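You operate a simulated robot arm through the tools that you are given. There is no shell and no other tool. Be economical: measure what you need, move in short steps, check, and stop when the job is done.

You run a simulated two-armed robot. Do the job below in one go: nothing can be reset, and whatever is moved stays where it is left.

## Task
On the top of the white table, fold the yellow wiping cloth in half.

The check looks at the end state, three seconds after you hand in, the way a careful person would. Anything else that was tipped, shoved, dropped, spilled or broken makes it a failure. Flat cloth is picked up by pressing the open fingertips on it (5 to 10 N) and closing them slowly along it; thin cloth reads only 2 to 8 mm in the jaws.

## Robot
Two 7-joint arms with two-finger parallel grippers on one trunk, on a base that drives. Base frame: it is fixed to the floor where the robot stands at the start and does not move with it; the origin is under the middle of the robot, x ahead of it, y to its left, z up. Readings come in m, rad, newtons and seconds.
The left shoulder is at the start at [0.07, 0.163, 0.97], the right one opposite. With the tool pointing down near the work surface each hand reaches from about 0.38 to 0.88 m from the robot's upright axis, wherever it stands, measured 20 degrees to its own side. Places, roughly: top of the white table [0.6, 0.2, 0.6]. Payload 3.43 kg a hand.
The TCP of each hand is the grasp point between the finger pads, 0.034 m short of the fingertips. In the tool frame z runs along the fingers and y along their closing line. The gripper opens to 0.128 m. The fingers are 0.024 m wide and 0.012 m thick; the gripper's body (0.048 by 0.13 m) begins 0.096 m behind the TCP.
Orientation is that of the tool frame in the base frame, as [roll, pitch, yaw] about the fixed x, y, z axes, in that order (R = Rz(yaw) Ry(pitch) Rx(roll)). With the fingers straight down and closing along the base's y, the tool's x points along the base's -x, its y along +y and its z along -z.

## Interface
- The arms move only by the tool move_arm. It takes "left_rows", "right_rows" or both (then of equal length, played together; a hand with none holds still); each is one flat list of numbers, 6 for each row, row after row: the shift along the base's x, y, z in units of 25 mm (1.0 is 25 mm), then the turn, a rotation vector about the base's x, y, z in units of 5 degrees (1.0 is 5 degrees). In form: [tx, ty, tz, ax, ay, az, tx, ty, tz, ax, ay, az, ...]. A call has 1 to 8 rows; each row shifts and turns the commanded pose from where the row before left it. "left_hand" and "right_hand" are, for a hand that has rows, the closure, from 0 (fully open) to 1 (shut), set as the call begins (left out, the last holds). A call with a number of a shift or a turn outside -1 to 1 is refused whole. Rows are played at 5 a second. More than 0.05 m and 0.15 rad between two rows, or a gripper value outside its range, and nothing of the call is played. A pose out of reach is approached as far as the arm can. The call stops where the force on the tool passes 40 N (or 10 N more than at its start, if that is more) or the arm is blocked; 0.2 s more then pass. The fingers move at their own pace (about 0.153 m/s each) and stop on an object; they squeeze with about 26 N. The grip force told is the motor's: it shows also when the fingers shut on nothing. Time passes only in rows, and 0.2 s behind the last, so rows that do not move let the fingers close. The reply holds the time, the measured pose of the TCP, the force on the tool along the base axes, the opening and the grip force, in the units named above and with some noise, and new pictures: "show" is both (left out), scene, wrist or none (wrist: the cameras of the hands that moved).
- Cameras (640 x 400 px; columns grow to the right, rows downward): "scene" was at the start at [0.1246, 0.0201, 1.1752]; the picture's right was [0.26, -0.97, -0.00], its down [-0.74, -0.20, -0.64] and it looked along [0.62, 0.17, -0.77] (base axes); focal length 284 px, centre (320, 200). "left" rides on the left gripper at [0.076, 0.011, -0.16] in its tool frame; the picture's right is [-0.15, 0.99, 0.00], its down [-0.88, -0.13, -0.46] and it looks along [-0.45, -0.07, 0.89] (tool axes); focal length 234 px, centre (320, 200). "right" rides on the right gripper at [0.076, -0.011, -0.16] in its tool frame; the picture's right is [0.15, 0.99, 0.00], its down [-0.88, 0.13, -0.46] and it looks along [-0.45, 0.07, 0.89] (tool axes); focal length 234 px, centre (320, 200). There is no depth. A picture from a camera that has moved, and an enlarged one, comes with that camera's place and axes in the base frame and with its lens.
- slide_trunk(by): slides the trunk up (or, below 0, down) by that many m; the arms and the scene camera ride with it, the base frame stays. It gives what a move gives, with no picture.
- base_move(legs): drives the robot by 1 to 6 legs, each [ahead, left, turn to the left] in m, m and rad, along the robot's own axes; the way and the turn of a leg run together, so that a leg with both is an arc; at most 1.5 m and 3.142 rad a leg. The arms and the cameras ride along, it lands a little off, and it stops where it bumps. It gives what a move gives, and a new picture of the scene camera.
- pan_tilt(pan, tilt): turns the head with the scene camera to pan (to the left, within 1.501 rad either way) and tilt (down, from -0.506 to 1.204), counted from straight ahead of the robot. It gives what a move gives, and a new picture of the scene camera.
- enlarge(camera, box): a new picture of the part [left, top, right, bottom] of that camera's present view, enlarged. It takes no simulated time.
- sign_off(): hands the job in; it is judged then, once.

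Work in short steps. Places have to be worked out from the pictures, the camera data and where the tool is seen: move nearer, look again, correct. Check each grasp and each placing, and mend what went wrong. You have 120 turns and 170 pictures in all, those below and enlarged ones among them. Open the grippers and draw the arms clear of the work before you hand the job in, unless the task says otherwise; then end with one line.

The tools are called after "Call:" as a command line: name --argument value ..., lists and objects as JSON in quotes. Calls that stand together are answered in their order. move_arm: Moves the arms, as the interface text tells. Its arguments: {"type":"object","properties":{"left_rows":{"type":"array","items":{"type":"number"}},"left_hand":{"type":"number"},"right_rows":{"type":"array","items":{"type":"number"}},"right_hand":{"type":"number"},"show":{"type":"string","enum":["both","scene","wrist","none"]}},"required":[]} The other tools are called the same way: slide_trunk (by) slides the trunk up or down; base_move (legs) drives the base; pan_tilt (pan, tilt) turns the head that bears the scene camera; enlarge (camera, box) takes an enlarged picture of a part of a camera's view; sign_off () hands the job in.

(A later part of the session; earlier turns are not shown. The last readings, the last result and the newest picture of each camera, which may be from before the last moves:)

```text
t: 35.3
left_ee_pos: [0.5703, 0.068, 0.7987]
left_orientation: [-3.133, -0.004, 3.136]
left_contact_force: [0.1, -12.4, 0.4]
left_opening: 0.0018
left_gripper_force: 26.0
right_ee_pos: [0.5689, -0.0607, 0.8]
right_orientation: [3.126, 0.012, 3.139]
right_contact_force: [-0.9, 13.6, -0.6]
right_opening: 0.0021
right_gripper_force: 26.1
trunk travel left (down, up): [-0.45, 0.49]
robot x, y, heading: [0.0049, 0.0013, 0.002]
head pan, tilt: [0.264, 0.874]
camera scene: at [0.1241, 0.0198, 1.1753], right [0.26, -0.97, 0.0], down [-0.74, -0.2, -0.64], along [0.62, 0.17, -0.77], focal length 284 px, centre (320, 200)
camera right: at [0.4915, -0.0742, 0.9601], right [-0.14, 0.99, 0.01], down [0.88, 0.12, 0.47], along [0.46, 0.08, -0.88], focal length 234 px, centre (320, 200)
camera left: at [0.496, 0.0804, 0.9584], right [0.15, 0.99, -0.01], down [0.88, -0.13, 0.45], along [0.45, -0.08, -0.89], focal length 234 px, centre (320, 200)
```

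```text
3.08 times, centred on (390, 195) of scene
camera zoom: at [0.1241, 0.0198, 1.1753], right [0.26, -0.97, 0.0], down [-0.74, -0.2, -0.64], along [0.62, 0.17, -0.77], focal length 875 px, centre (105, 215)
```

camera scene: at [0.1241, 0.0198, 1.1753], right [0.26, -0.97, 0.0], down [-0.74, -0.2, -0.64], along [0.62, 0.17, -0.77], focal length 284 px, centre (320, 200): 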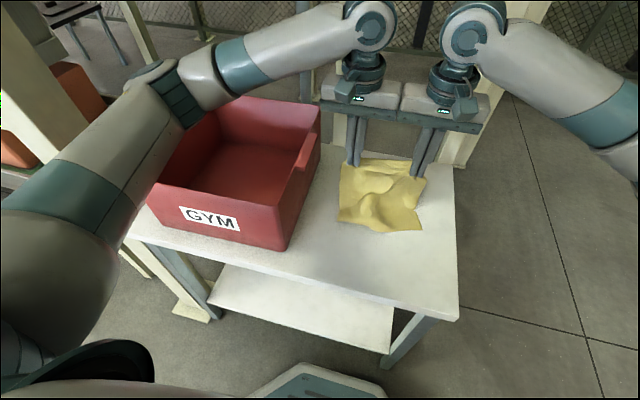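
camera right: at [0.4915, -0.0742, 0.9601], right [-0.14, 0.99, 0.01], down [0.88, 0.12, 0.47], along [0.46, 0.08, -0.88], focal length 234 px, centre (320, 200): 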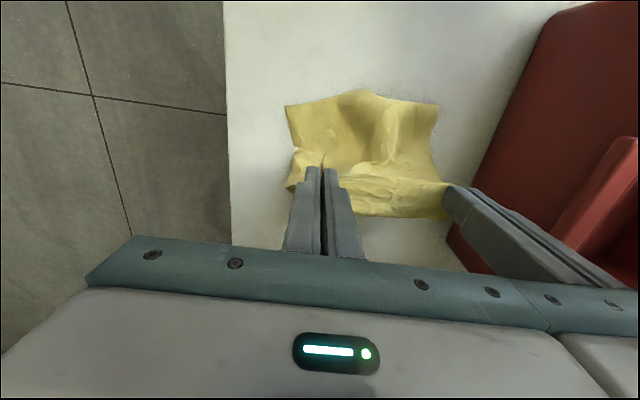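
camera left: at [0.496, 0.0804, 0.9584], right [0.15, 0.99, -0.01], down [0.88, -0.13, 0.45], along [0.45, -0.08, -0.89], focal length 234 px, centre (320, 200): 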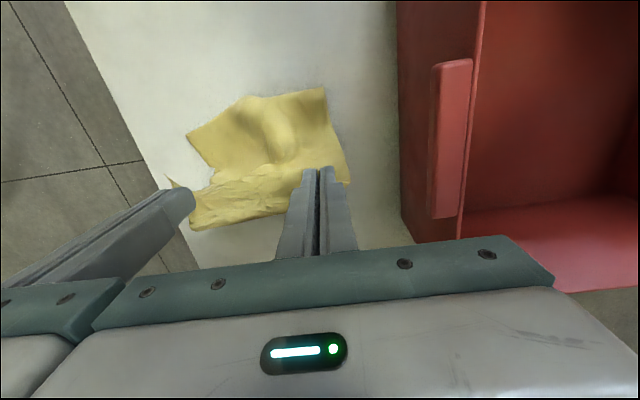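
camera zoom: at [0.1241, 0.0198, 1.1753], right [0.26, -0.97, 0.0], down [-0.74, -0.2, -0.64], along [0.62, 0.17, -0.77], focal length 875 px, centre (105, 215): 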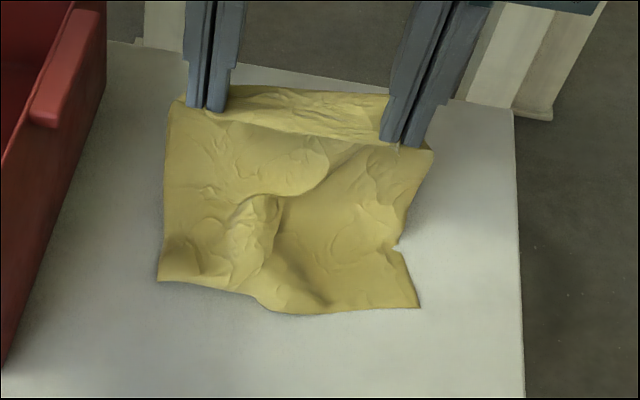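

The bottom edge lies near x≈0.50–0.52 with a bulge in the middle. I continue forward and lower so the cloth stretches flat and the bulge is pulled out.

Call:
move_arm --left_rows '[0.7, 0, -0.5, 0, 0, 0, 0.7, 0, -0.5, 0, 0, 0, 0.8, 0, -0.5, 0, 0, 0, 0.8, 0, -0.5, 0, 0, 0, 0.8, 0, -0.5, 0, 0, 0, 0.7, 0, -0.5, 0, 0, 0, 0.5, 0, 0, 0, 0, 0]' --right_rows '[0.7, 0, -0.5, 0, 0, 0, 0.7, 0, -0.5, 0, 0, 0, 0.8, 0, -0.5, 0, 0, 0, 0.8, 0, -0.5, 0, 0, 0, 0.8, 0, -0.5, 0, 0, 0, 0.7, 0, -0.5, 0, 0, 0, 0.5, 0, 0, 0, 0, 0]'

Call:
enlarge --camera "scene" --box '[300, 110, 480, 240]'

```text
t: 36.9
left_ee_pos: [0.6954, 0.0663, 0.7232]
left_orientation: [-3.133, -0.004, 3.133]
left_contact_force: [0.0, -10.1, -0.8]
left_opening: 0.0019
left_gripper_force: 25.9
right_ee_pos: [0.6919, -0.0619, 0.7242]
right_orientation: [3.125, 0.011, 3.139]
right_contact_force: [-0.6, 10.5, -0.2]
right_opening: 0.002
right_gripper_force: 25.9
trunk travel left (down, up): [-0.45, 0.49]
robot x, y, heading: [0.0016, 0.0011, 0.003]
head pan, tilt: [0.264, 0.874]
camera scene: at [0.1247, 0.0198, 1.1752], right [0.26, -0.97, 0.0], down [-0.74, -0.2, -0.64], along [0.62, 0.17, -0.77], focal length 284 px, centre (320, 200)
camera right: at [0.6155, -0.0748, 0.8843], right [-0.14, 0.99, 0.01], down [0.88, 0.12, 0.47], along [0.46, 0.08, -0.88], focal length 234 px, centre (320, 200)
camera left: at [0.6208, 0.0787, 0.8837], right [0.15, 0.99, -0.01], down [0.88, -0.13, 0.45], along [0.45, -0.08, -0.89], focal length 234 px, centre (320, 200)
```

scene: 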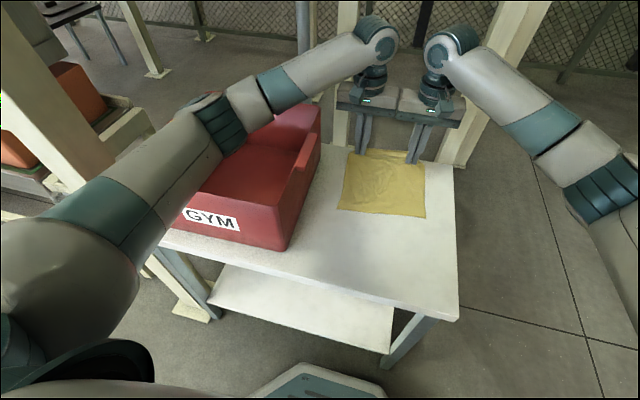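
right: 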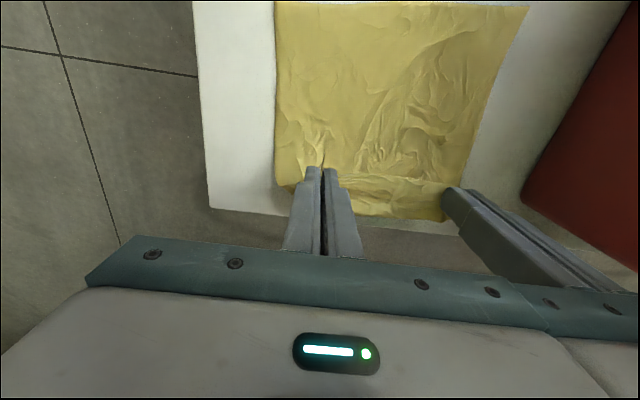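
left: 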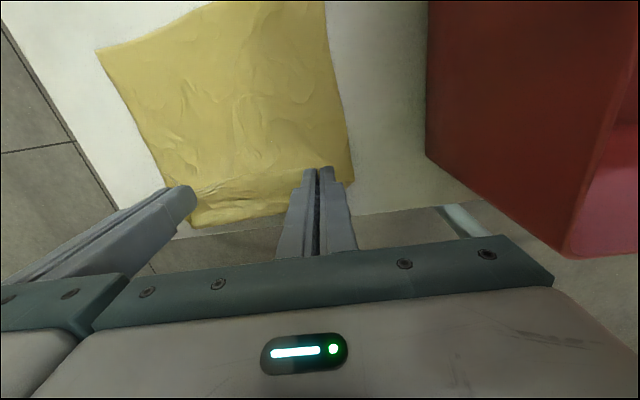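

```text
3.08 times, centred on (390, 175) of scene
camera zoom: at [0.1247, 0.0198, 1.1752], right [0.26, -0.97, 0.0], down [-0.74, -0.2, -0.64], along [0.62, 0.17, -0.77], focal length 875 px, centre (105, 277)
```

zoom: 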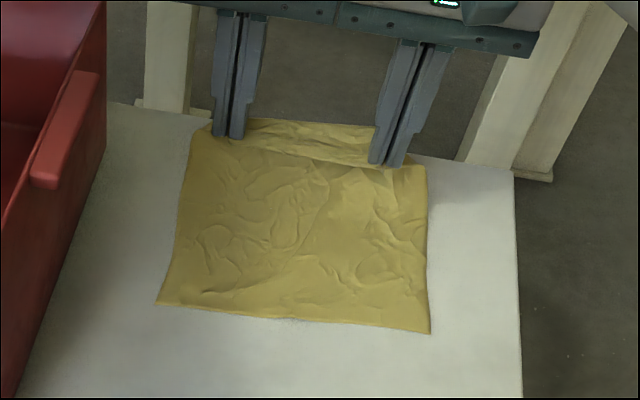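

The cloth is now flat with its free edge at x≈0.54–0.56. I carry the held edge back over toward that free edge in an arc, ending just above the table.

Call:
move_arm --left_rows '[-0.4, 0, 0.8, 0, 0, 0, -0.8, 0, 0.5, 0, 0, 0, -1, 0, 0, 0, 0, 0, -1, 0, -0.2, 0, 0, 0, -0.9, 0, -0.5, 0, 0, 0, -0.7, 0, -0.6, 0, 0, 0, -0.5, 0, -0.6, 0, 0, 0, -0.3, 0, -0.4, 0, 0, 0]' --right_rows '[-0.4, 0, 0.8, 0, 0, 0, -0.7, 0, 0.5, 0, 0, 0, -0.9, 0, 0, 0, 0, 0, -0.8, 0, -0.2, 0, 0, 0, -0.75, 0, -0.5, 0, 0, 0, -0.6, 0, -0.6, 0, 0, 0, -0.45, 0, -0.6, 0, 0, 0, -0.28, 0, -0.4, 0, 0, 0]'

Call:
enlarge --camera "scene" --box '[300, 110, 480, 240]'

```text
t: 38.7
left_ee_pos: [0.55, 0.0625, 0.7203]
left_orientation: [3.139, 0.029, 3.139]
left_contact_force: [4.1, -19.6, -2.3]
left_opening: 0.0017
left_gripper_force: 25.7
right_ee_pos: [0.5613, -0.067, 0.7105]
right_orientation: [3.115, 0.028, -3.141]
right_contact_force: [-2.4, 18.6, 1.3]
right_opening: 0.0021
right_gripper_force: 26.1
trunk travel left (down, up): [-0.45, 0.49]
robot x, y, heading: [-0.003, 0.002, 0.002]
head pan, tilt: [0.264, 0.874]
camera scene: at [0.1072, 0.0086, 1.1806], right [0.26, -0.96, -0.01], down [-0.73, -0.19, -0.65], along [0.63, 0.18, -0.76], focal length 284 px, centre (320, 200)
camera right: at [0.4815, -0.0818, 0.8695], right [-0.15, 0.99, 0.02], down [0.87, 0.12, 0.48], along [0.48, 0.09, -0.87], focal length 234 px, centre (320, 200)
camera left: at [0.4698, 0.073, 0.8776], right [0.15, 0.99, 0.01], down [0.87, -0.13, 0.48], along [0.48, -0.07, -0.88], focal length 234 px, centre (320, 200)
```

scene: 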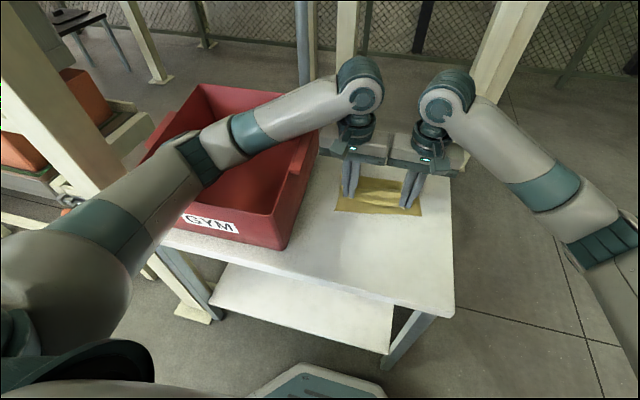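
right: 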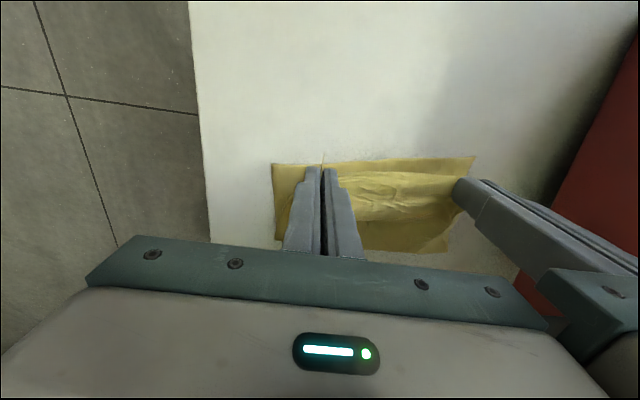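
left: 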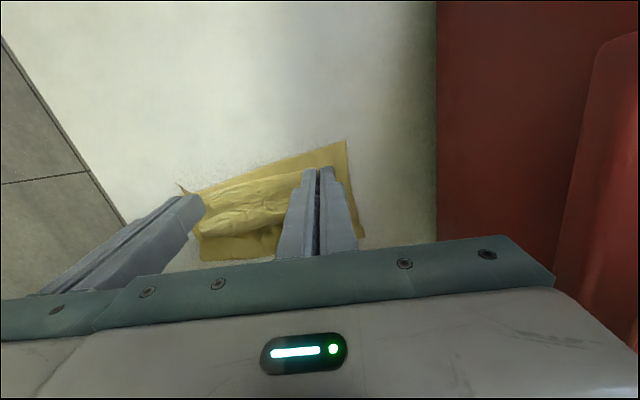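

```text
3.08 times, centred on (390, 175) of scene
camera zoom: at [0.1072, 0.0086, 1.1806], right [0.26, -0.96, -0.01], down [-0.73, -0.19, -0.65], along [0.63, 0.18, -0.76], focal length 875 px, centre (105, 277)
```

zoom: 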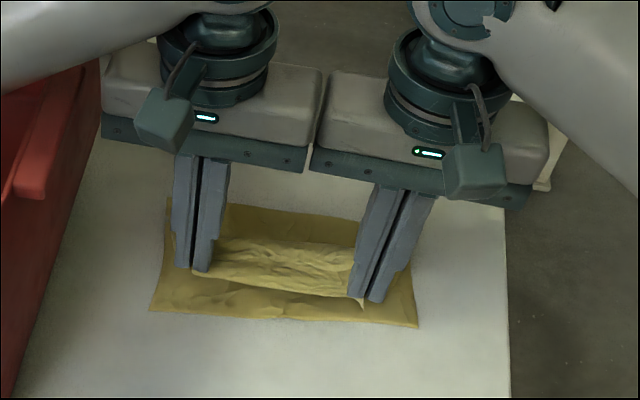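

The scene camera shifted about 17 mm and the left hand lags its command. The left elbow has sunk low over the box and may be pressing on it. I lift both hands straight up at once to unload it.

Call:
move_arm --left_rows '[0, 0, 0.7, 0, 0, 0, 0, 0, 0.7, 0, 0, 0]' --right_rows '[0, 0, 0.7, 0, 0, 0, 0, 0, 0.7, 0, 0, 0]' --show "scene"

```text
t: 39.3
left_ee_pos: [0.5549, 0.0641, 0.7285]
left_orientation: [-3.134, -0.007, 3.132]
left_contact_force: [3.7, -18.5, 0.5]
left_opening: 0.0018
left_gripper_force: 26.6
right_ee_pos: [0.5725, -0.0635, 0.7313]
right_orientation: [3.124, 0.014, 3.141]
right_contact_force: [-3.3, 19.3, -0.5]
right_opening: 0.002
right_gripper_force: 25.8
trunk travel left (down, up): [-0.45, 0.49]
robot x, y, heading: [-0.0046, -0.0027, 0.004]
head pan, tilt: [0.264, 0.874]
camera scene: at [0.1246, 0.0185, 1.1722], right [0.26, -0.97, 0.0], down [-0.74, -0.2, -0.64], along [0.62, 0.17, -0.77], focal length 284 px, centre (320, 200)
```

scene: 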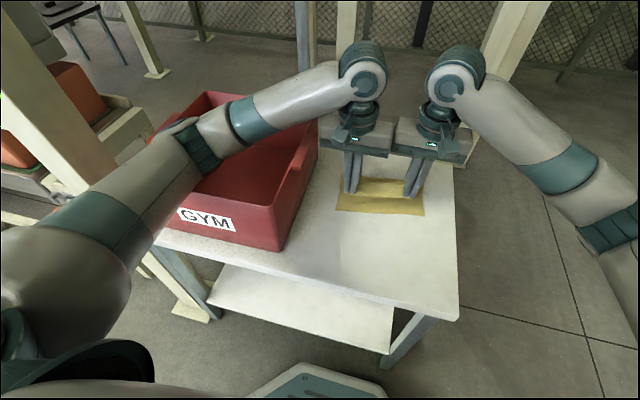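

The camera is back in place, so the load is gone, but the left elbow mustn't go lower. The held edge hangs about 5 cm above the free edge and is aligned with it, so I release here with a small opening and let it drop.

Call:
move_arm --left_rows '[0, 0, 0, 0, 0, 0, 0, 0, 0, 0, 0, 0, 0, 0, 0, 0, 0, 0]' --right_rows '[0, 0, 0, 0, 0, 0, 0, 0, 0, 0, 0, 0, 0, 0, 0, 0, 0, 0]' --left_hand 0.8 --right_hand 0.8

Call:
enlarge --camera "scene" --box '[300, 110, 480, 240]'

```text
t: 40.1
left_ee_pos: [0.5552, 0.0674, 0.7326]
left_orientation: [-3.133, -0.005, 3.135]
left_contact_force: [0.1, 0.4, 0.5]
left_opening: 0.0253
left_gripper_force: 0.0
right_ee_pos: [0.5711, -0.0631, 0.7348]
right_orientation: [3.127, 0.012, 3.138]
right_contact_force: [0.1, 0.0, 0.3]
right_opening: 0.0256
right_gripper_force: 0.1
trunk travel left (down, up): [-0.45, 0.49]
robot x, y, heading: [0.002, 0.0026, -0.001]
head pan, tilt: [0.264, 0.874]
camera scene: at [0.1245, 0.02, 1.1751], right [0.26, -0.97, 0.0], down [-0.74, -0.2, -0.64], along [0.62, 0.17, -0.77], focal length 284 px, centre (320, 200)
camera right: at [0.4947, -0.0759, 0.8939], right [-0.14, 0.99, 0.01], down [0.88, 0.12, 0.47], along [0.46, 0.08, -0.88], focal length 234 px, centre (320, 200)
camera left: at [0.4799, 0.0793, 0.8923], right [0.15, 0.99, -0.01], down [0.88, -0.13, 0.45], along [0.45, -0.08, -0.89], focal length 234 px, centre (320, 200)
```

scene: 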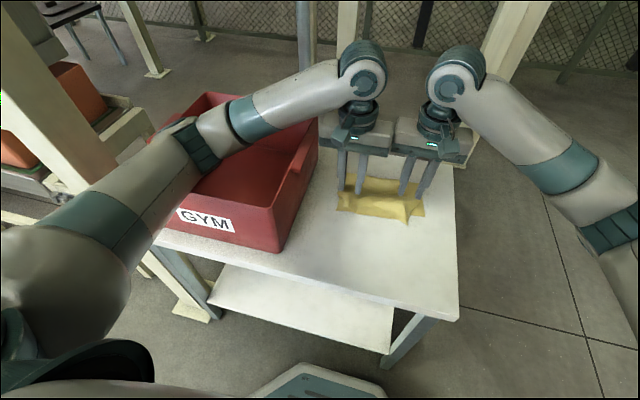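
right: 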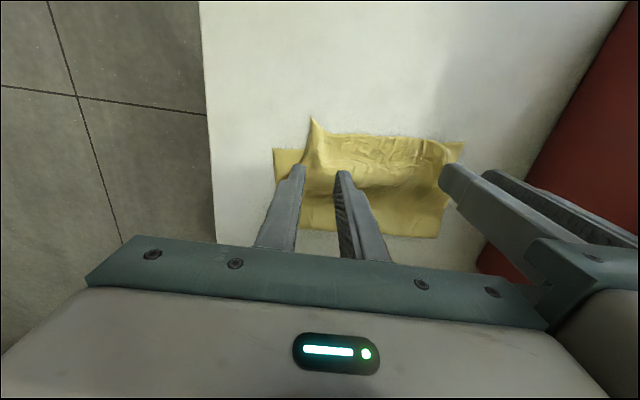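
left: 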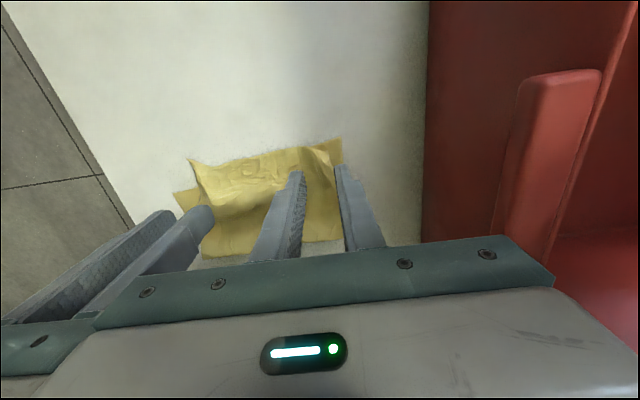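

```text
3.08 times, centred on (390, 175) of scene
camera zoom: at [0.1245, 0.02, 1.1751], right [0.26, -0.97, 0.0], down [-0.74, -0.2, -0.64], along [0.62, 0.17, -0.77], focal length 875 px, centre (105, 277)
```

zoom: 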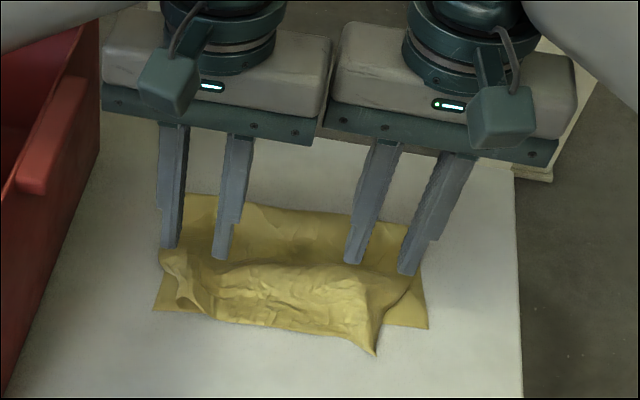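

Released cleanly; the layer has dropped over the free edge. I lift both hands straight up to clear and inspect the cloth and the box.

Call:
move_arm --left_rows '[0, 0, 1, 0, 0, 0, 0, 0, 1, 0, 0, 0, 0, 0, 1, 0, 0, 0, 0, 0, 1, 0, 0, 0, 0, 0, 1, 0, 0, 0, 0, 0, 1, 0, 0, 0, 0, 0, 1, 0, 0, 0]' --right_rows '[0, 0, 1, 0, 0, 0, 0, 0, 1, 0, 0, 0, 0, 0, 1, 0, 0, 0, 0, 0, 1, 0, 0, 0, 0, -0.5, 1, 0, 0, 0, 0, -0.8, 1, 0, 0, 0, 0, -0.8, 1, 0, 0, 0]'

Call:
enlarge --camera "scene" --box '[300, 110, 480, 240]'

```text
t: 41.7
left_ee_pos: [0.5519, 0.0648, 0.9084]
left_orientation: [-3.135, -0.003, 3.134]
left_contact_force: [-0.1, -1.0, -0.4]
left_opening: 0.0257
left_gripper_force: 0.1
right_ee_pos: [0.5716, -0.112, 0.9092]
right_orientation: [3.125, 0.014, 3.141]
right_contact_force: [-0.4, 0.4, -0.2]
right_opening: 0.0256
right_gripper_force: 0.1
trunk travel left (down, up): [-0.45, 0.49]
robot x, y, heading: [-0.001, 0.0032, 0.004]
head pan, tilt: [0.264, 0.874]
camera scene: at [0.1235, 0.0195, 1.1753], right [0.26, -0.97, 0.0], down [-0.74, -0.2, -0.64], along [0.62, 0.17, -0.77], focal length 284 px, centre (320, 200)
camera right: at [0.4934, -0.1263, 1.0696], right [-0.14, 0.99, 0.01], down [0.88, 0.12, 0.47], along [0.46, 0.08, -0.88], focal length 234 px, centre (320, 200)
camera left: at [0.4771, 0.0777, 1.0691], right [0.15, 0.99, -0.01], down [0.88, -0.13, 0.45], along [0.45, -0.08, -0.89], focal length 234 px, centre (320, 200)
```

scene: 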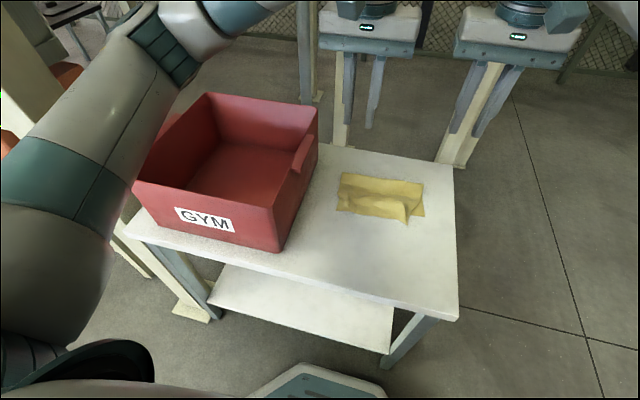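
right: 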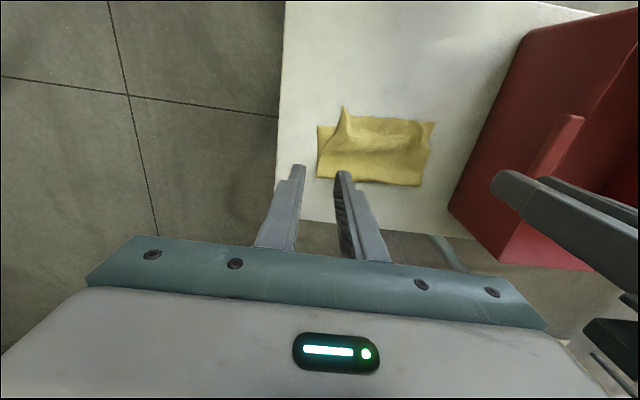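
left: 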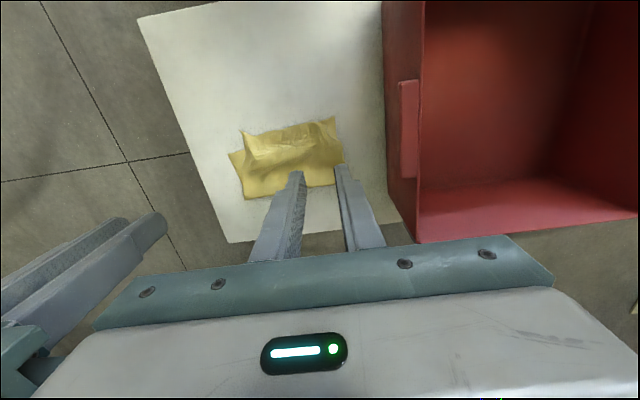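

```text
3.08 times, centred on (390, 175) of scene
camera zoom: at [0.1235, 0.0195, 1.1753], right [0.26, -0.97, 0.0], down [-0.74, -0.2, -0.64], along [0.62, 0.17, -0.77], focal length 875 px, centre (105, 277)
```

zoom: 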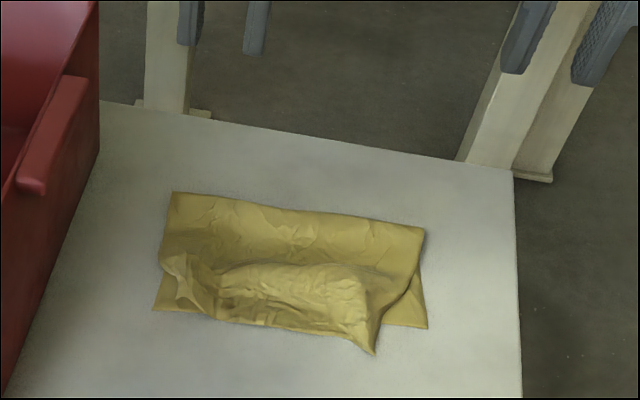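

The cloth is folded in half with some bunching. The box label appears shifted slightly from the first picture, so I enlarge to measure the box now.

Call:
enlarge --camera "scene" --box '[120, 80, 360, 280]'

Call:
enlarge --camera "scene" --box '[240, 80, 480, 330]'

```text
2.00 times, centred on (240, 180) of scene
camera zoom: at [0.1235, 0.0195, 1.1753], right [0.26, -0.97, 0.0], down [-0.74, -0.2, -0.64], along [0.62, 0.17, -0.77], focal length 569 px, centre (480, 240)
```

zoom: 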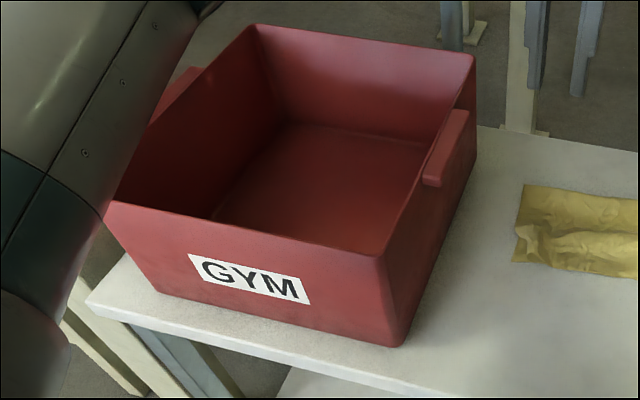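

```text
1.60 times, centred on (360, 205) of scene
camera zoom: at [0.1235, 0.0195, 1.1753], right [0.26, -0.97, 0.0], down [-0.74, -0.2, -0.64], along [0.62, 0.17, -0.77], focal length 455 px, centre (256, 192)
```

zoom: 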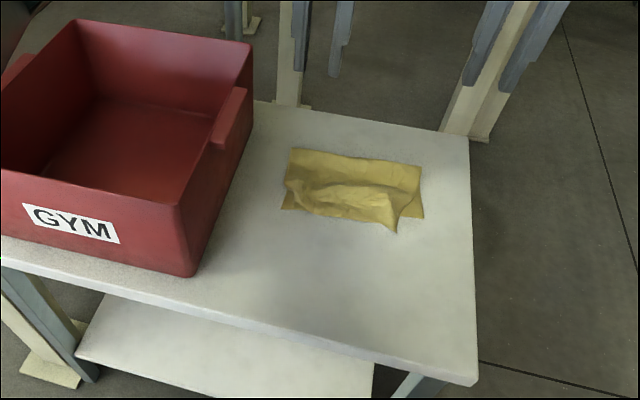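

The box was shoved about 14 mm toward the robot and 10 mm left by my elbow. I will gently push it back from the inside with closed fingers; first I raise the trunk so the elbows stay higher.

Call:
slide_trunk --by 0.1

Call:
move_arm --left_rows '[0.2, 0.9, 0, 0, 0, 0, 0.2, 0.9, 0, 0, 0, 0, 0.2, 1, 0, 0, 0, 0, 0.2, 1, 0, 0, 0, 0, 0.2, 1, 0, 0, 0, 0, 0.2, 1, 0, 0, 0, 0, 0.2, 1, 0, 0, 0, 0, 0.2, 1, 0, 0, 0, 0]' --right_rows '[0, -1, 0, 0, 0, 0, 0, -1, 0, 0, 0, 0, 0, -1, 0, 0, 0, 0, 0, -1, 0, 0, 0, 0, 0, 0, 0, 0, 0, 0, 0, 0, 0, 0, 0, 0, 0, 0, 0, 0, 0, 0, 0, 0, 0, 0, 0, 0]' --left_hand 1

```text
t: 43.0
left_ee_pos: [0.5531, 0.0656, 1.0089]
left_orientation: [-3.134, -0.007, 3.135]
left_contact_force: [-0.3, 0.2, 0.0]
left_opening: 0.0256
left_gripper_force: 0.1
right_ee_pos: [0.5716, -0.1133, 1.01]
right_orientation: [3.126, 0.014, 3.14]
right_contact_force: [0.1, -0.7, 0.1]
right_opening: 0.0256
right_gripper_force: 0.0
trunk travel left (down, up): [-0.55, 0.39]
robot x, y, heading: [-0.0048, -0.0, 0.001]
head pan, tilt: [0.264, 0.874]
```

```text
t: 44.9
left_ee_pos: [0.5927, 0.2631, 1.0092]
left_orientation: [-3.133, -0.005, 3.134]
left_contact_force: [0.7, -0.1, 0.0]
left_opening: 0.0
left_gripper_force: 26.3
right_ee_pos: [0.5706, -0.2127, 1.009]
right_orientation: [3.127, 0.013, 3.141]
right_contact_force: [-1.1, -0.1, -0.3]
right_opening: 0.026
right_gripper_force: 0.0
trunk travel left (down, up): [-0.55, 0.39]
robot x, y, heading: [-0.0002, 0.0008, -0.001]
head pan, tilt: [0.264, 0.874]
camera scene: at [0.1243, 0.0209, 1.2752], right [0.26, -0.97, 0.0], down [-0.74, -0.2, -0.64], along [0.62, 0.17, -0.77], focal length 284 px, centre (320, 200)
camera right: at [0.4933, -0.2253, 1.1688], right [-0.14, 0.99, 0.01], down [0.88, 0.12, 0.47], along [0.46, 0.08, -0.88], focal length 234 px, centre (320, 200)
camera left: at [0.5186, 0.2745, 1.1692], right [0.15, 0.99, -0.01], down [0.88, -0.13, 0.45], along [0.45, -0.08, -0.89], focal length 234 px, centre (320, 200)
```

scene: 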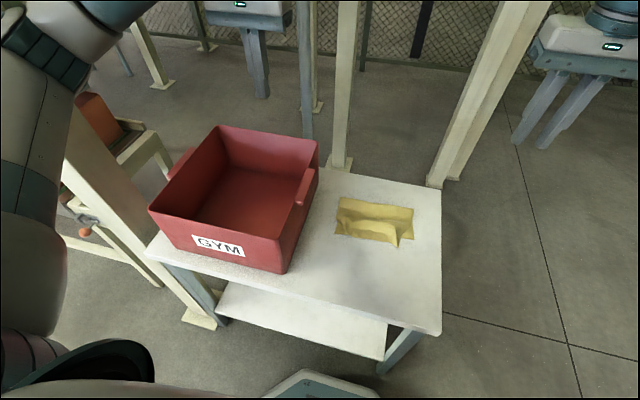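
right: 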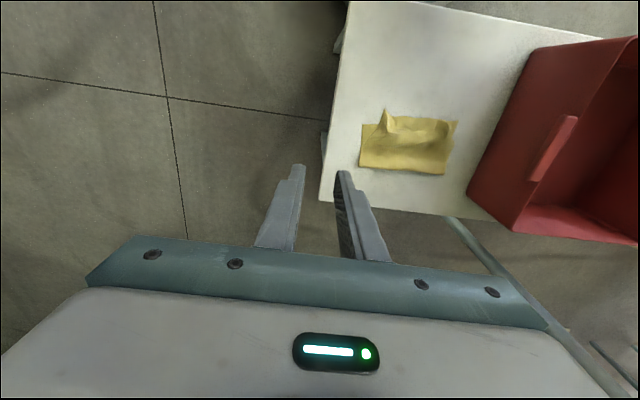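
left: 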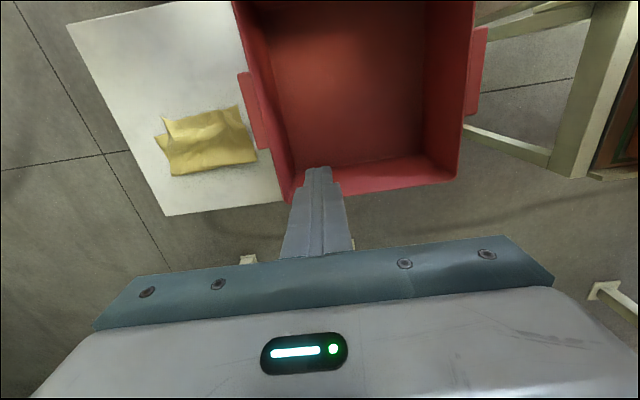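

Box spans about x 0.39–0.70, y 0.18–0.47. I position the left fingers over its inside and descend partway, watching the elbow.

Call:
move_arm --left_rows '[0.3, 0.8, -0.6, 0, 0, 0, 0.3, 0.8, -0.8, 0, 0, 0, 0.4, 0.8, -1, 0, 0, 0, 0, 0, -1, 0, 0, 0, 0, 0, -1, 0, 0, 0, 0, 0, -1, 0, 0, 0, 0, 0, -1, 0, 0, 0, 0, 0, -1, 0, 0, 0]'

```text
t: 46.6
left_ee_pos: [0.6134, 0.3098, 0.8336]
left_orientation: [3.133, 0.003, 3.137]
left_contact_force: [-0.4, 0.4, -0.4]
left_opening: 0.0
left_gripper_force: 26.7
right_ee_pos: [0.5642, -0.2263, 1.0093]
right_orientation: [3.11, 0.018, 3.141]
right_contact_force: [0.8, 0.1, -0.8]
right_opening: 0.0257
right_gripper_force: 0.0
trunk travel left (down, up): [-0.55, 0.39]
robot x, y, heading: [-0.001, -0.0015, -0.005]
head pan, tilt: [0.264, 0.874]
camera scene: at [0.1159, 0.0019, 1.2764], right [0.26, -0.96, -0.01], down [-0.74, -0.19, -0.65], along [0.62, 0.18, -0.76], focal length 284 px, centre (320, 200)
camera left: at [0.5369, 0.3193, 0.9925], right [0.15, 0.99, 0.01], down [0.88, -0.14, 0.46], along [0.45, -0.06, -0.89], focal length 234 px, centre (320, 200)
```

scene: 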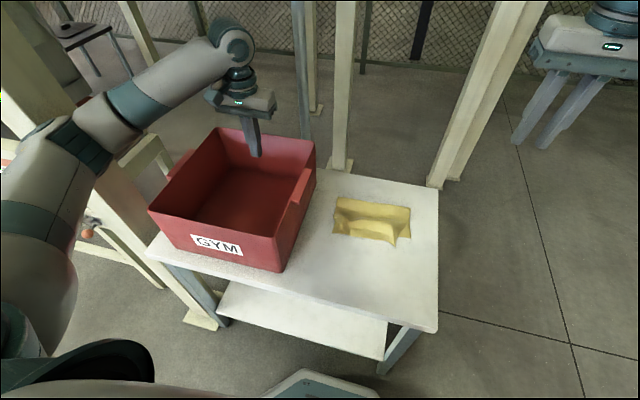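
left: 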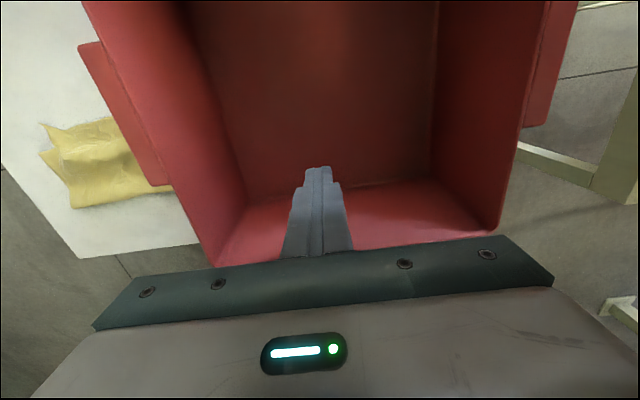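

The camera and right hand both shifted, so the robot leaned: the left elbow seems to be up against the post on the left. I back the left arm out along the same way.

Call:
move_arm --left_rows '[0, 0, 1, 0, 0, 0, 0, 0, 1, 0, 0, 0, 0, 0, 1, 0, 0, 0, 0, 0, 1, 0, 0, 0, 0, 0, 1, 0, 0, 0, -0.4, -0.8, 1, 0, 0, 0, -0.3, -0.8, 0.8, 0, 0, 0, -0.3, -0.8, 0.6, 0, 0, 0]' --show "scene"

Call:
enlarge --camera "scene" --box '[140, 120, 440, 290]'

```text
t: 48.5
left_ee_pos: [0.5905, 0.2653, 1.0104]
left_orientation: [-3.134, -0.003, 3.139]
left_contact_force: [0.0, 0.1, 0.4]
left_opening: 0.0
left_gripper_force: 25.8
right_ee_pos: [0.5735, -0.208, 1.01]
right_orientation: [3.128, 0.012, 3.14]
right_contact_force: [0.1, 0.8, -0.9]
right_opening: 0.0255
right_gripper_force: 0.2
trunk travel left (down, up): [-0.55, 0.39]
robot x, y, heading: [-0.0025, 0.0014, 0.006]
head pan, tilt: [0.264, 0.874]
camera scene: at [0.1255, 0.0232, 1.2758], right [0.26, -0.96, 0.0], down [-0.74, -0.2, -0.64], along [0.62, 0.17, -0.77], focal length 284 px, centre (320, 200)
```

scene: 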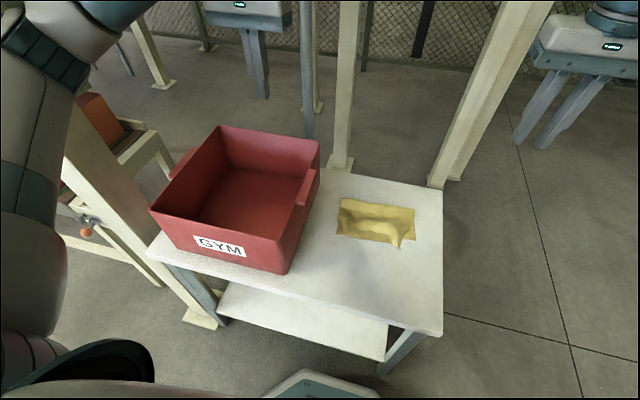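

```text
2.13 times, centred on (290, 205) of scene
camera zoom: at [0.1255, 0.0232, 1.2758], right [0.26, -0.96, 0.0], down [-0.74, -0.2, -0.64], along [0.62, 0.17, -0.77], focal length 607 px, centre (384, 189)
```

zoom: 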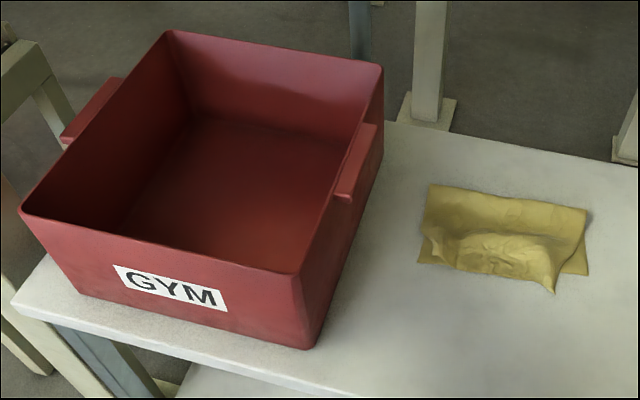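

The robot is upright again and nothing else moved. I will use the right arm for the box nudge since its elbow side is free; first I draw the left hand back and up out of the way, watching for lean.

Call:
move_arm --left_rows '[-0.6, 0, 0.8, 0, 0, 0, -0.8, 0, 0.8, 0, 0, 0, -0.8, 0, 0.8, 0, 0, 0, -0.8, 0, 0.6, 0, 0, 0, -0.8, 0, 0, 0, 0, 0, -0.8, 0, 0, 0, 0, 0, 0, 0, 0, 0, 0, 0]' --right_rows '[0, 0.8, 0, 0, 0, 0, 0, 0.8, 0, 0, 0, 0, 0, 0.8, 0, 0, 0, 0, 0, 0.8, 0, 0, 0, 0, 0, 0.8, 0, 0, 0, 0, 0, 0.8, 0, 0, 0, 0, 0, 0.8, 0, 0, 0, 0]' --right_hand 1 --show "scene"

```text
t: 50.0
left_ee_pos: [0.4789, 0.2473, 1.0859]
left_orientation: [3.136, -0.006, 3.132]
left_contact_force: [0.3, 0.6, -0.4]
left_opening: 0.0001
left_gripper_force: 26.4
right_ee_pos: [0.5742, -0.0833, 1.0039]
right_orientation: [3.118, 0.01, 3.139]
right_contact_force: [0.0, -0.1, 0.5]
right_opening: 0.0
right_gripper_force: 25.9
trunk travel left (down, up): [-0.55, 0.39]
robot x, y, heading: [0.0031, -0.0031, -0.004]
head pan, tilt: [0.264, 0.874]
camera scene: at [0.1259, 0.0071, 1.2751], right [0.26, -0.97, -0.01], down [-0.74, -0.19, -0.64], along [0.62, 0.17, -0.77], focal length 284 px, centre (320, 200)
```

scene: 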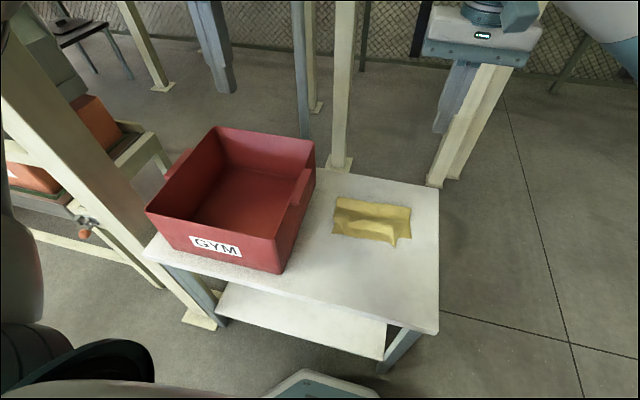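

The left elbow is against the post at about (0.37, 0.62), which also explains the lean. I return the left hand forward to unload it, then strafe the base 12 cm right to get the elbow clear of the post.

Call:
move_arm --left_rows '[0.8, -0.3, 0, 0, 0, 0, 0.8, -0.3, 0, 0, 0, 0, 0.8, -0.3, 0, 0, 0, 0, 0.8, -0.3, 0, 0, 0, 0, 0.4, -0.3, 0, 0, 0, 0]' --right_rows '[0, -1, 0, 0, 0, 0, 0, -1, 0, 0, 0, 0, 0, -1, 0, 0, 0, 0, 0, -1, 0, 0, 0, 0, 0, -1, 0, 0, 0, 0]' --show "none"

Call:
base_move --legs '[[0, -0.12, 0]]'

```text
t: 51.2
left_ee_pos: [0.5693, 0.2222, 1.0836]
left_orientation: [-3.136, -0.006, 3.135]
left_contact_force: [-0.2, 0.5, 0.8]
left_opening: 0.0
left_gripper_force: 25.7
right_ee_pos: [0.5733, -0.1994, 1.0099]
right_orientation: [3.124, 0.013, 3.141]
right_contact_force: [0.9, 0.7, 0.4]
right_opening: 0.0
right_gripper_force: 26.1
trunk travel left (down, up): [-0.55, 0.39]
robot x, y, heading: [-0.0003, -0.0019, 0.005]
head pan, tilt: [0.264, 0.874]
```

```text
t: 52.5
left_ee_pos: [0.5676, 0.1062, 1.0837]
left_orientation: [-3.136, -0.007, 3.137]
left_contact_force: [-0.2, 0.2, -0.3]
left_opening: 0.0001
left_gripper_force: 25.5
right_ee_pos: [0.5727, -0.3158, 1.01]
right_orientation: [3.125, 0.012, 3.14]
right_contact_force: [0.0, -0.1, -0.4]
right_opening: 0.0
right_gripper_force: 26.3
trunk travel left (down, up): [-0.55, 0.39]
robot x, y, heading: [-0.0058, -0.1151, -0.003]
head pan, tilt: [0.264, 0.874]
camera scene: at [0.1245, -0.0987, 1.2752], right [0.26, -0.97, 0.0], down [-0.74, -0.2, -0.64], along [0.62, 0.17, -0.77], focal length 284 px, centre (320, 200)
```

scene: 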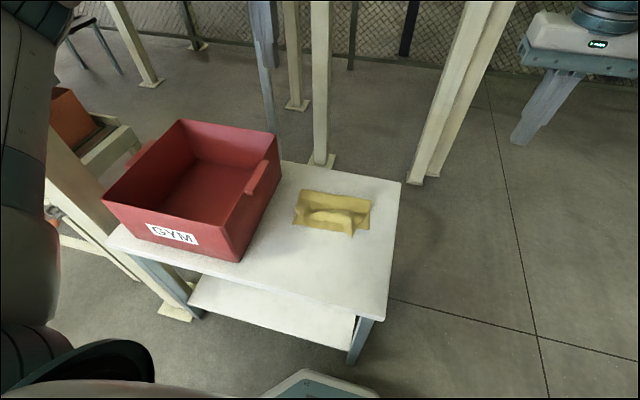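

Clear now. I bring the left hand over the box interior at height, checking for any lean.

Call:
move_arm --left_rows '[0.2, 1, -0.2, 0, 0, 0, 0.2, 1, -0.2, 0, 0, 0, 0.2, 1, -0.2, 0, 0, 0, 0.2, 1, -0.2, 0, 0, 0, 0.2, 1, -0.2, 0, 0, 0, 0.2, 1, -0.2, 0, 0, 0, 0, 1, -0.2, 0, 0, 0, 0, 1, -0.2, 0, 0, 0]' --show "scene"

Call:
move_arm --left_rows '[0, 0.5, -1, 0, 0, 0, 0, 0, -1, 0, 0, 0, 0, 0, -1, 0, 0, 0, 0, 0, -1, 0, 0, 0, 0, 0, -1, 0, 0, 0, 0, 0, -0.8, 0, 0, 0, 0, 0, 0, 0, 0, 0]'

```text
t: 54.3
left_ee_pos: [0.6, 0.3086, 1.0436]
left_orientation: [-3.133, -0.006, 3.135]
left_contact_force: [-0.1, -0.3, 0.1]
left_opening: 0.0001
left_gripper_force: 26.2
right_ee_pos: [0.5725, -0.3152, 1.0089]
right_orientation: [3.128, 0.011, 3.139]
right_contact_force: [0.1, -0.8, -0.5]
right_opening: 0.0
right_gripper_force: 25.7
trunk travel left (down, up): [-0.55, 0.39]
robot x, y, heading: [0.0018, -0.1223, 0.004]
head pan, tilt: [0.264, 0.874]
camera scene: at [0.1245, -0.0976, 1.2752], right [0.26, -0.97, 0.0], down [-0.74, -0.2, -0.64], along [0.62, 0.17, -0.77], focal length 284 px, centre (320, 200)
```

scene: 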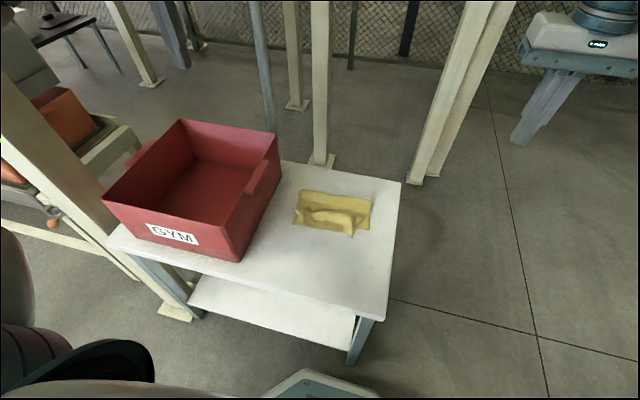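

```text
t: 55.9
left_ee_pos: [0.599, 0.3214, 0.8994]
left_orientation: [-3.134, -0.002, 3.136]
left_contact_force: [0.9, -0.6, -0.4]
left_opening: 0.0001
left_gripper_force: 25.7
right_ee_pos: [0.5721, -0.3162, 1.0094]
right_orientation: [3.125, 0.012, 3.14]
right_contact_force: [-0.1, -0.4, 1.0]
right_opening: 0.0
right_gripper_force: 25.9
trunk travel left (down, up): [-0.55, 0.39]
robot x, y, heading: [0.0005, -0.119, 0.005]
head pan, tilt: [0.264, 0.874]
camera scene: at [0.1244, -0.0986, 1.2752], right [0.26, -0.97, 0.0], down [-0.74, -0.2, -0.64], along [0.62, 0.17, -0.77], focal length 284 px, centre (320, 200)
camera left: at [0.524, 0.3323, 1.0593], right [0.15, 0.99, -0.01], down [0.88, -0.13, 0.45], along [0.45, -0.08, -0.89], focal length 234 px, centre (320, 200)
```

scene: 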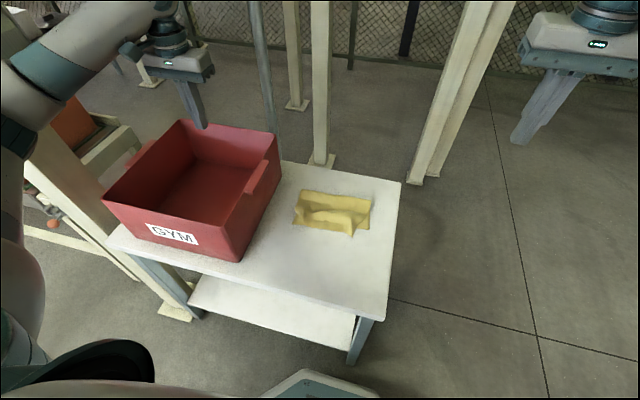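
left: 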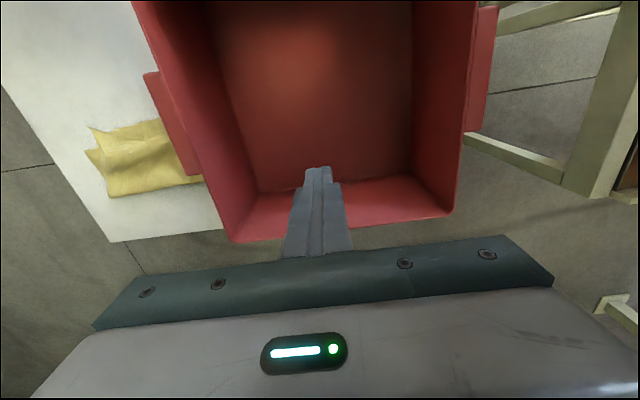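

No lean. I continue descending into the box.

Call:
move_arm --left_rows '[0, 0, -0.8, 0, 0, 0, 0, 0, -0.8, 0, 0, 0, 0, 0, -0.8, 0, 0, 0, 0, 0, -0.8, 0, 0, 0, 0, 0, 0, 0, 0, 0]' --show "scene"

```text
t: 57.1
left_ee_pos: [0.5972, 0.3205, 0.8196]
left_orientation: [-3.135, -0.005, 3.135]
left_contact_force: [-0.4, -0.2, -0.2]
left_opening: 0.0001
left_gripper_force: 26.2
right_ee_pos: [0.572, -0.3159, 1.0102]
right_orientation: [3.127, 0.012, 3.141]
right_contact_force: [-0.1, -0.1, 0.1]
right_opening: 0.0
right_gripper_force: 25.9
trunk travel left (down, up): [-0.55, 0.39]
robot x, y, heading: [0.0014, -0.1151, -0.001]
head pan, tilt: [0.264, 0.874]
camera scene: at [0.1244, -0.0986, 1.2752], right [0.26, -0.97, 0.0], down [-0.74, -0.2, -0.64], along [0.62, 0.17, -0.77], focal length 284 px, centre (320, 200)
```

scene: 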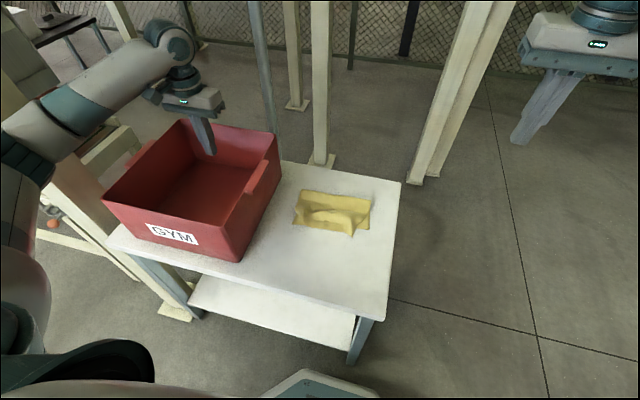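

Call:
move_arm --left_rows '[0, 0, -0.8, 0, 0, 0, 0, 0, -0.8, 0, 0, 0, 0, 0, -0.8, 0, 0, 0, 0, 0, -0.6, 0, 0, 0, 0, 0, 0, 0, 0, 0]'

```text
t: 58.3
left_ee_pos: [0.5986, 0.3206, 0.7427]
left_orientation: [-3.136, -0.005, 3.137]
left_contact_force: [0.5, -0.7, 0.1]
left_opening: 0.0
left_gripper_force: 26.5
right_ee_pos: [0.5711, -0.3162, 1.0088]
right_orientation: [3.127, 0.013, 3.14]
right_contact_force: [0.1, -0.6, 0.1]
right_opening: 0.0002
right_gripper_force: 25.7
trunk travel left (down, up): [-0.55, 0.39]
robot x, y, heading: [-0.0018, -0.1186, -0.005]
head pan, tilt: [0.264, 0.874]
camera scene: at [0.1244, -0.0985, 1.2752], right [0.26, -0.97, 0.0], down [-0.74, -0.2, -0.64], along [0.62, 0.17, -0.77], focal length 284 px, centre (320, 200)
camera left: at [0.5237, 0.3319, 0.9036], right [0.15, 0.99, -0.01], down [0.88, -0.13, 0.45], along [0.45, -0.08, -0.89], focal length 234 px, centre (320, 200)
```

scene: 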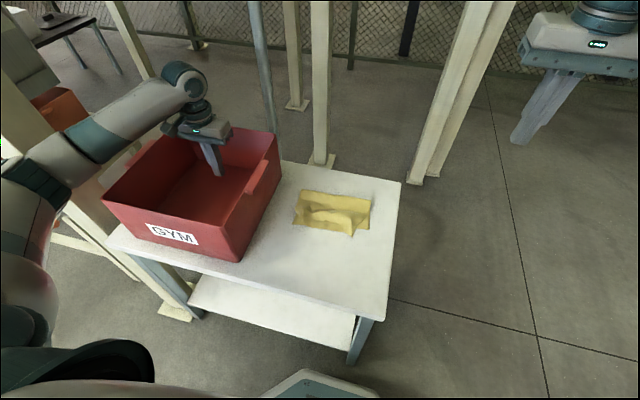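
left: 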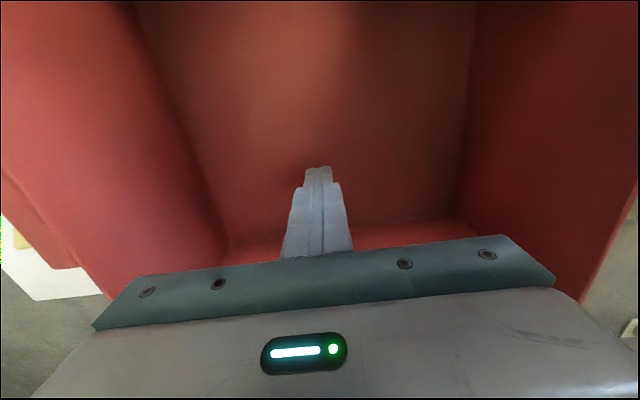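

Fingers are inside with no contact. I move toward the far inner wall in stages, watching for contact near x≈0.66.

Call:
move_arm --left_rows '[0.8, 0, 0, 0, 0, 0, 0.8, 0, 0, 0, 0, 0, 0.3, 0, 0, 0, 0, 0, 0, 0, 0, 0, 0, 0]' --show "none"

Call:
move_arm --left_rows '[0.2, 0, 0, 0, 0, 0, 0.2, 0, 0, 0, 0, 0, 0, 0, 0, 0, 0, 0]' --show "none"

```text
t: 59.3
left_ee_pos: [0.6464, 0.3194, 0.7452]
left_orientation: [-3.133, -0.006, 3.134]
left_contact_force: [-0.2, -0.9, -0.7]
left_opening: 0.0001
left_gripper_force: 25.6
right_ee_pos: [0.5713, -0.3158, 1.0097]
right_orientation: [3.126, 0.012, 3.14]
right_contact_force: [0.7, -0.1, 0.6]
right_opening: 0.0
right_gripper_force: 25.8
trunk travel left (down, up): [-0.55, 0.39]
robot x, y, heading: [-0.0021, -0.1156, 0.002]
head pan, tilt: [0.264, 0.874]
```

```text
t: 60.1
left_ee_pos: [0.6549, 0.3198, 0.7461]
left_orientation: [-3.135, -0.005, 3.135]
left_contact_force: [-0.7, -0.1, 0.6]
left_opening: 0.0002
left_gripper_force: 25.5
right_ee_pos: [0.5719, -0.3153, 1.01]
right_orientation: [3.127, 0.013, 3.141]
right_contact_force: [-0.1, 0.6, 0.1]
right_opening: 0.0001
right_gripper_force: 25.6
trunk travel left (down, up): [-0.55, 0.39]
robot x, y, heading: [-0.0012, -0.1173, 0.002]
head pan, tilt: [0.264, 0.874]
```

No contact yet. I take a baseline enlargement of the box, then continue by 5 mm steps.

Call:
enlarge --camera "scene" --box '[80, 100, 320, 280]'

Call:
move_arm --left_rows '[0.2, 0, 0, 0, 0, 0, 0.2, 0, 0, 0, 0, 0, 0, 0, 0, 0, 0, 0]' --show "none"

```text
2.22 times, centred on (200, 190) of scene
camera zoom: at [0.1245, -0.0984, 1.2752], right [0.26, -0.97, 0.0], down [-0.74, -0.2, -0.64], along [0.62, 0.17, -0.77], focal length 632 px, centre (587, 222)
```

zoom: 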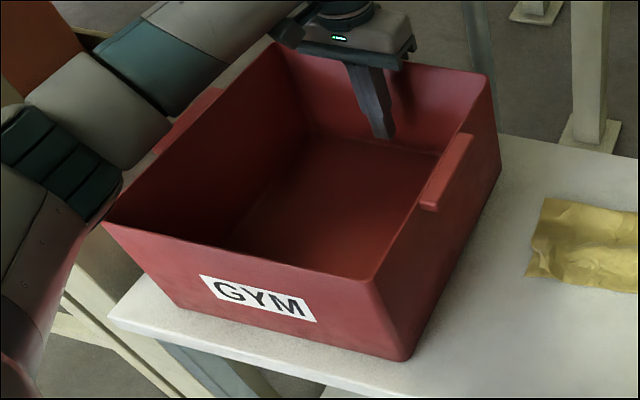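

```text
t: 60.9
left_ee_pos: [0.6653, 0.3199, 0.7447]
left_orientation: [-3.135, -0.006, 3.136]
left_contact_force: [1.4, -0.6, 0.4]
left_opening: 0.0
left_gripper_force: 26.0
right_ee_pos: [0.5722, -0.3148, 1.0089]
right_orientation: [3.126, 0.012, 3.138]
right_contact_force: [0.1, -0.7, 0.4]
right_opening: 0.0001
right_gripper_force: 25.5
trunk travel left (down, up): [-0.55, 0.39]
robot x, y, heading: [-0.0014, -0.1193, -0.004]
head pan, tilt: [0.264, 0.874]
```

Call:
move_arm --left_rows '[0.15, 0, 0, 0, 0, 0, 0.15, 0, 0, 0, 0, 0, 0, 0, 0, 0, 0, 0]' --show "none"

Call:
enlarge --camera "scene" --box '[80, 100, 320, 280]'

```text
t: 61.7
left_ee_pos: [0.6735, 0.3191, 0.7439]
left_orientation: [-3.134, -0.005, 3.135]
left_contact_force: [0.4, -0.1, 0.3]
left_opening: 0.0002
left_gripper_force: 26.4
right_ee_pos: [0.573, -0.3156, 1.0089]
right_orientation: [3.127, 0.013, 3.139]
right_contact_force: [0.8, -0.1, 0.5]
right_opening: 0.0
right_gripper_force: 26.5
trunk travel left (down, up): [-0.55, 0.39]
robot x, y, heading: [-0.0017, -0.1169, 0.001]
head pan, tilt: [0.264, 0.874]
```

```text
2.22 times, centred on (200, 190) of scene
camera zoom: at [0.1245, -0.0984, 1.2752], right [0.26, -0.97, 0.0], down [-0.74, -0.2, -0.64], along [0.62, 0.17, -0.77], focal length 632 px, centre (587, 222)
```

zoom: 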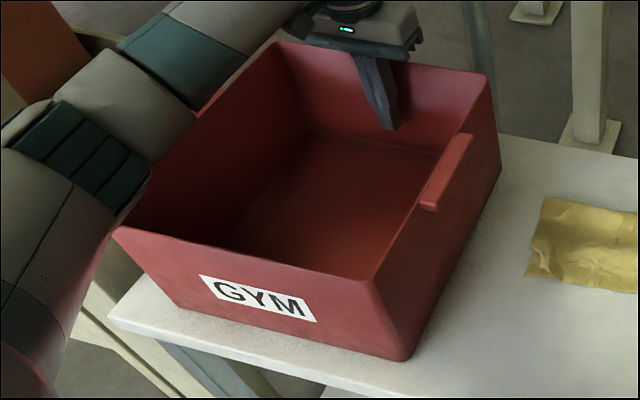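

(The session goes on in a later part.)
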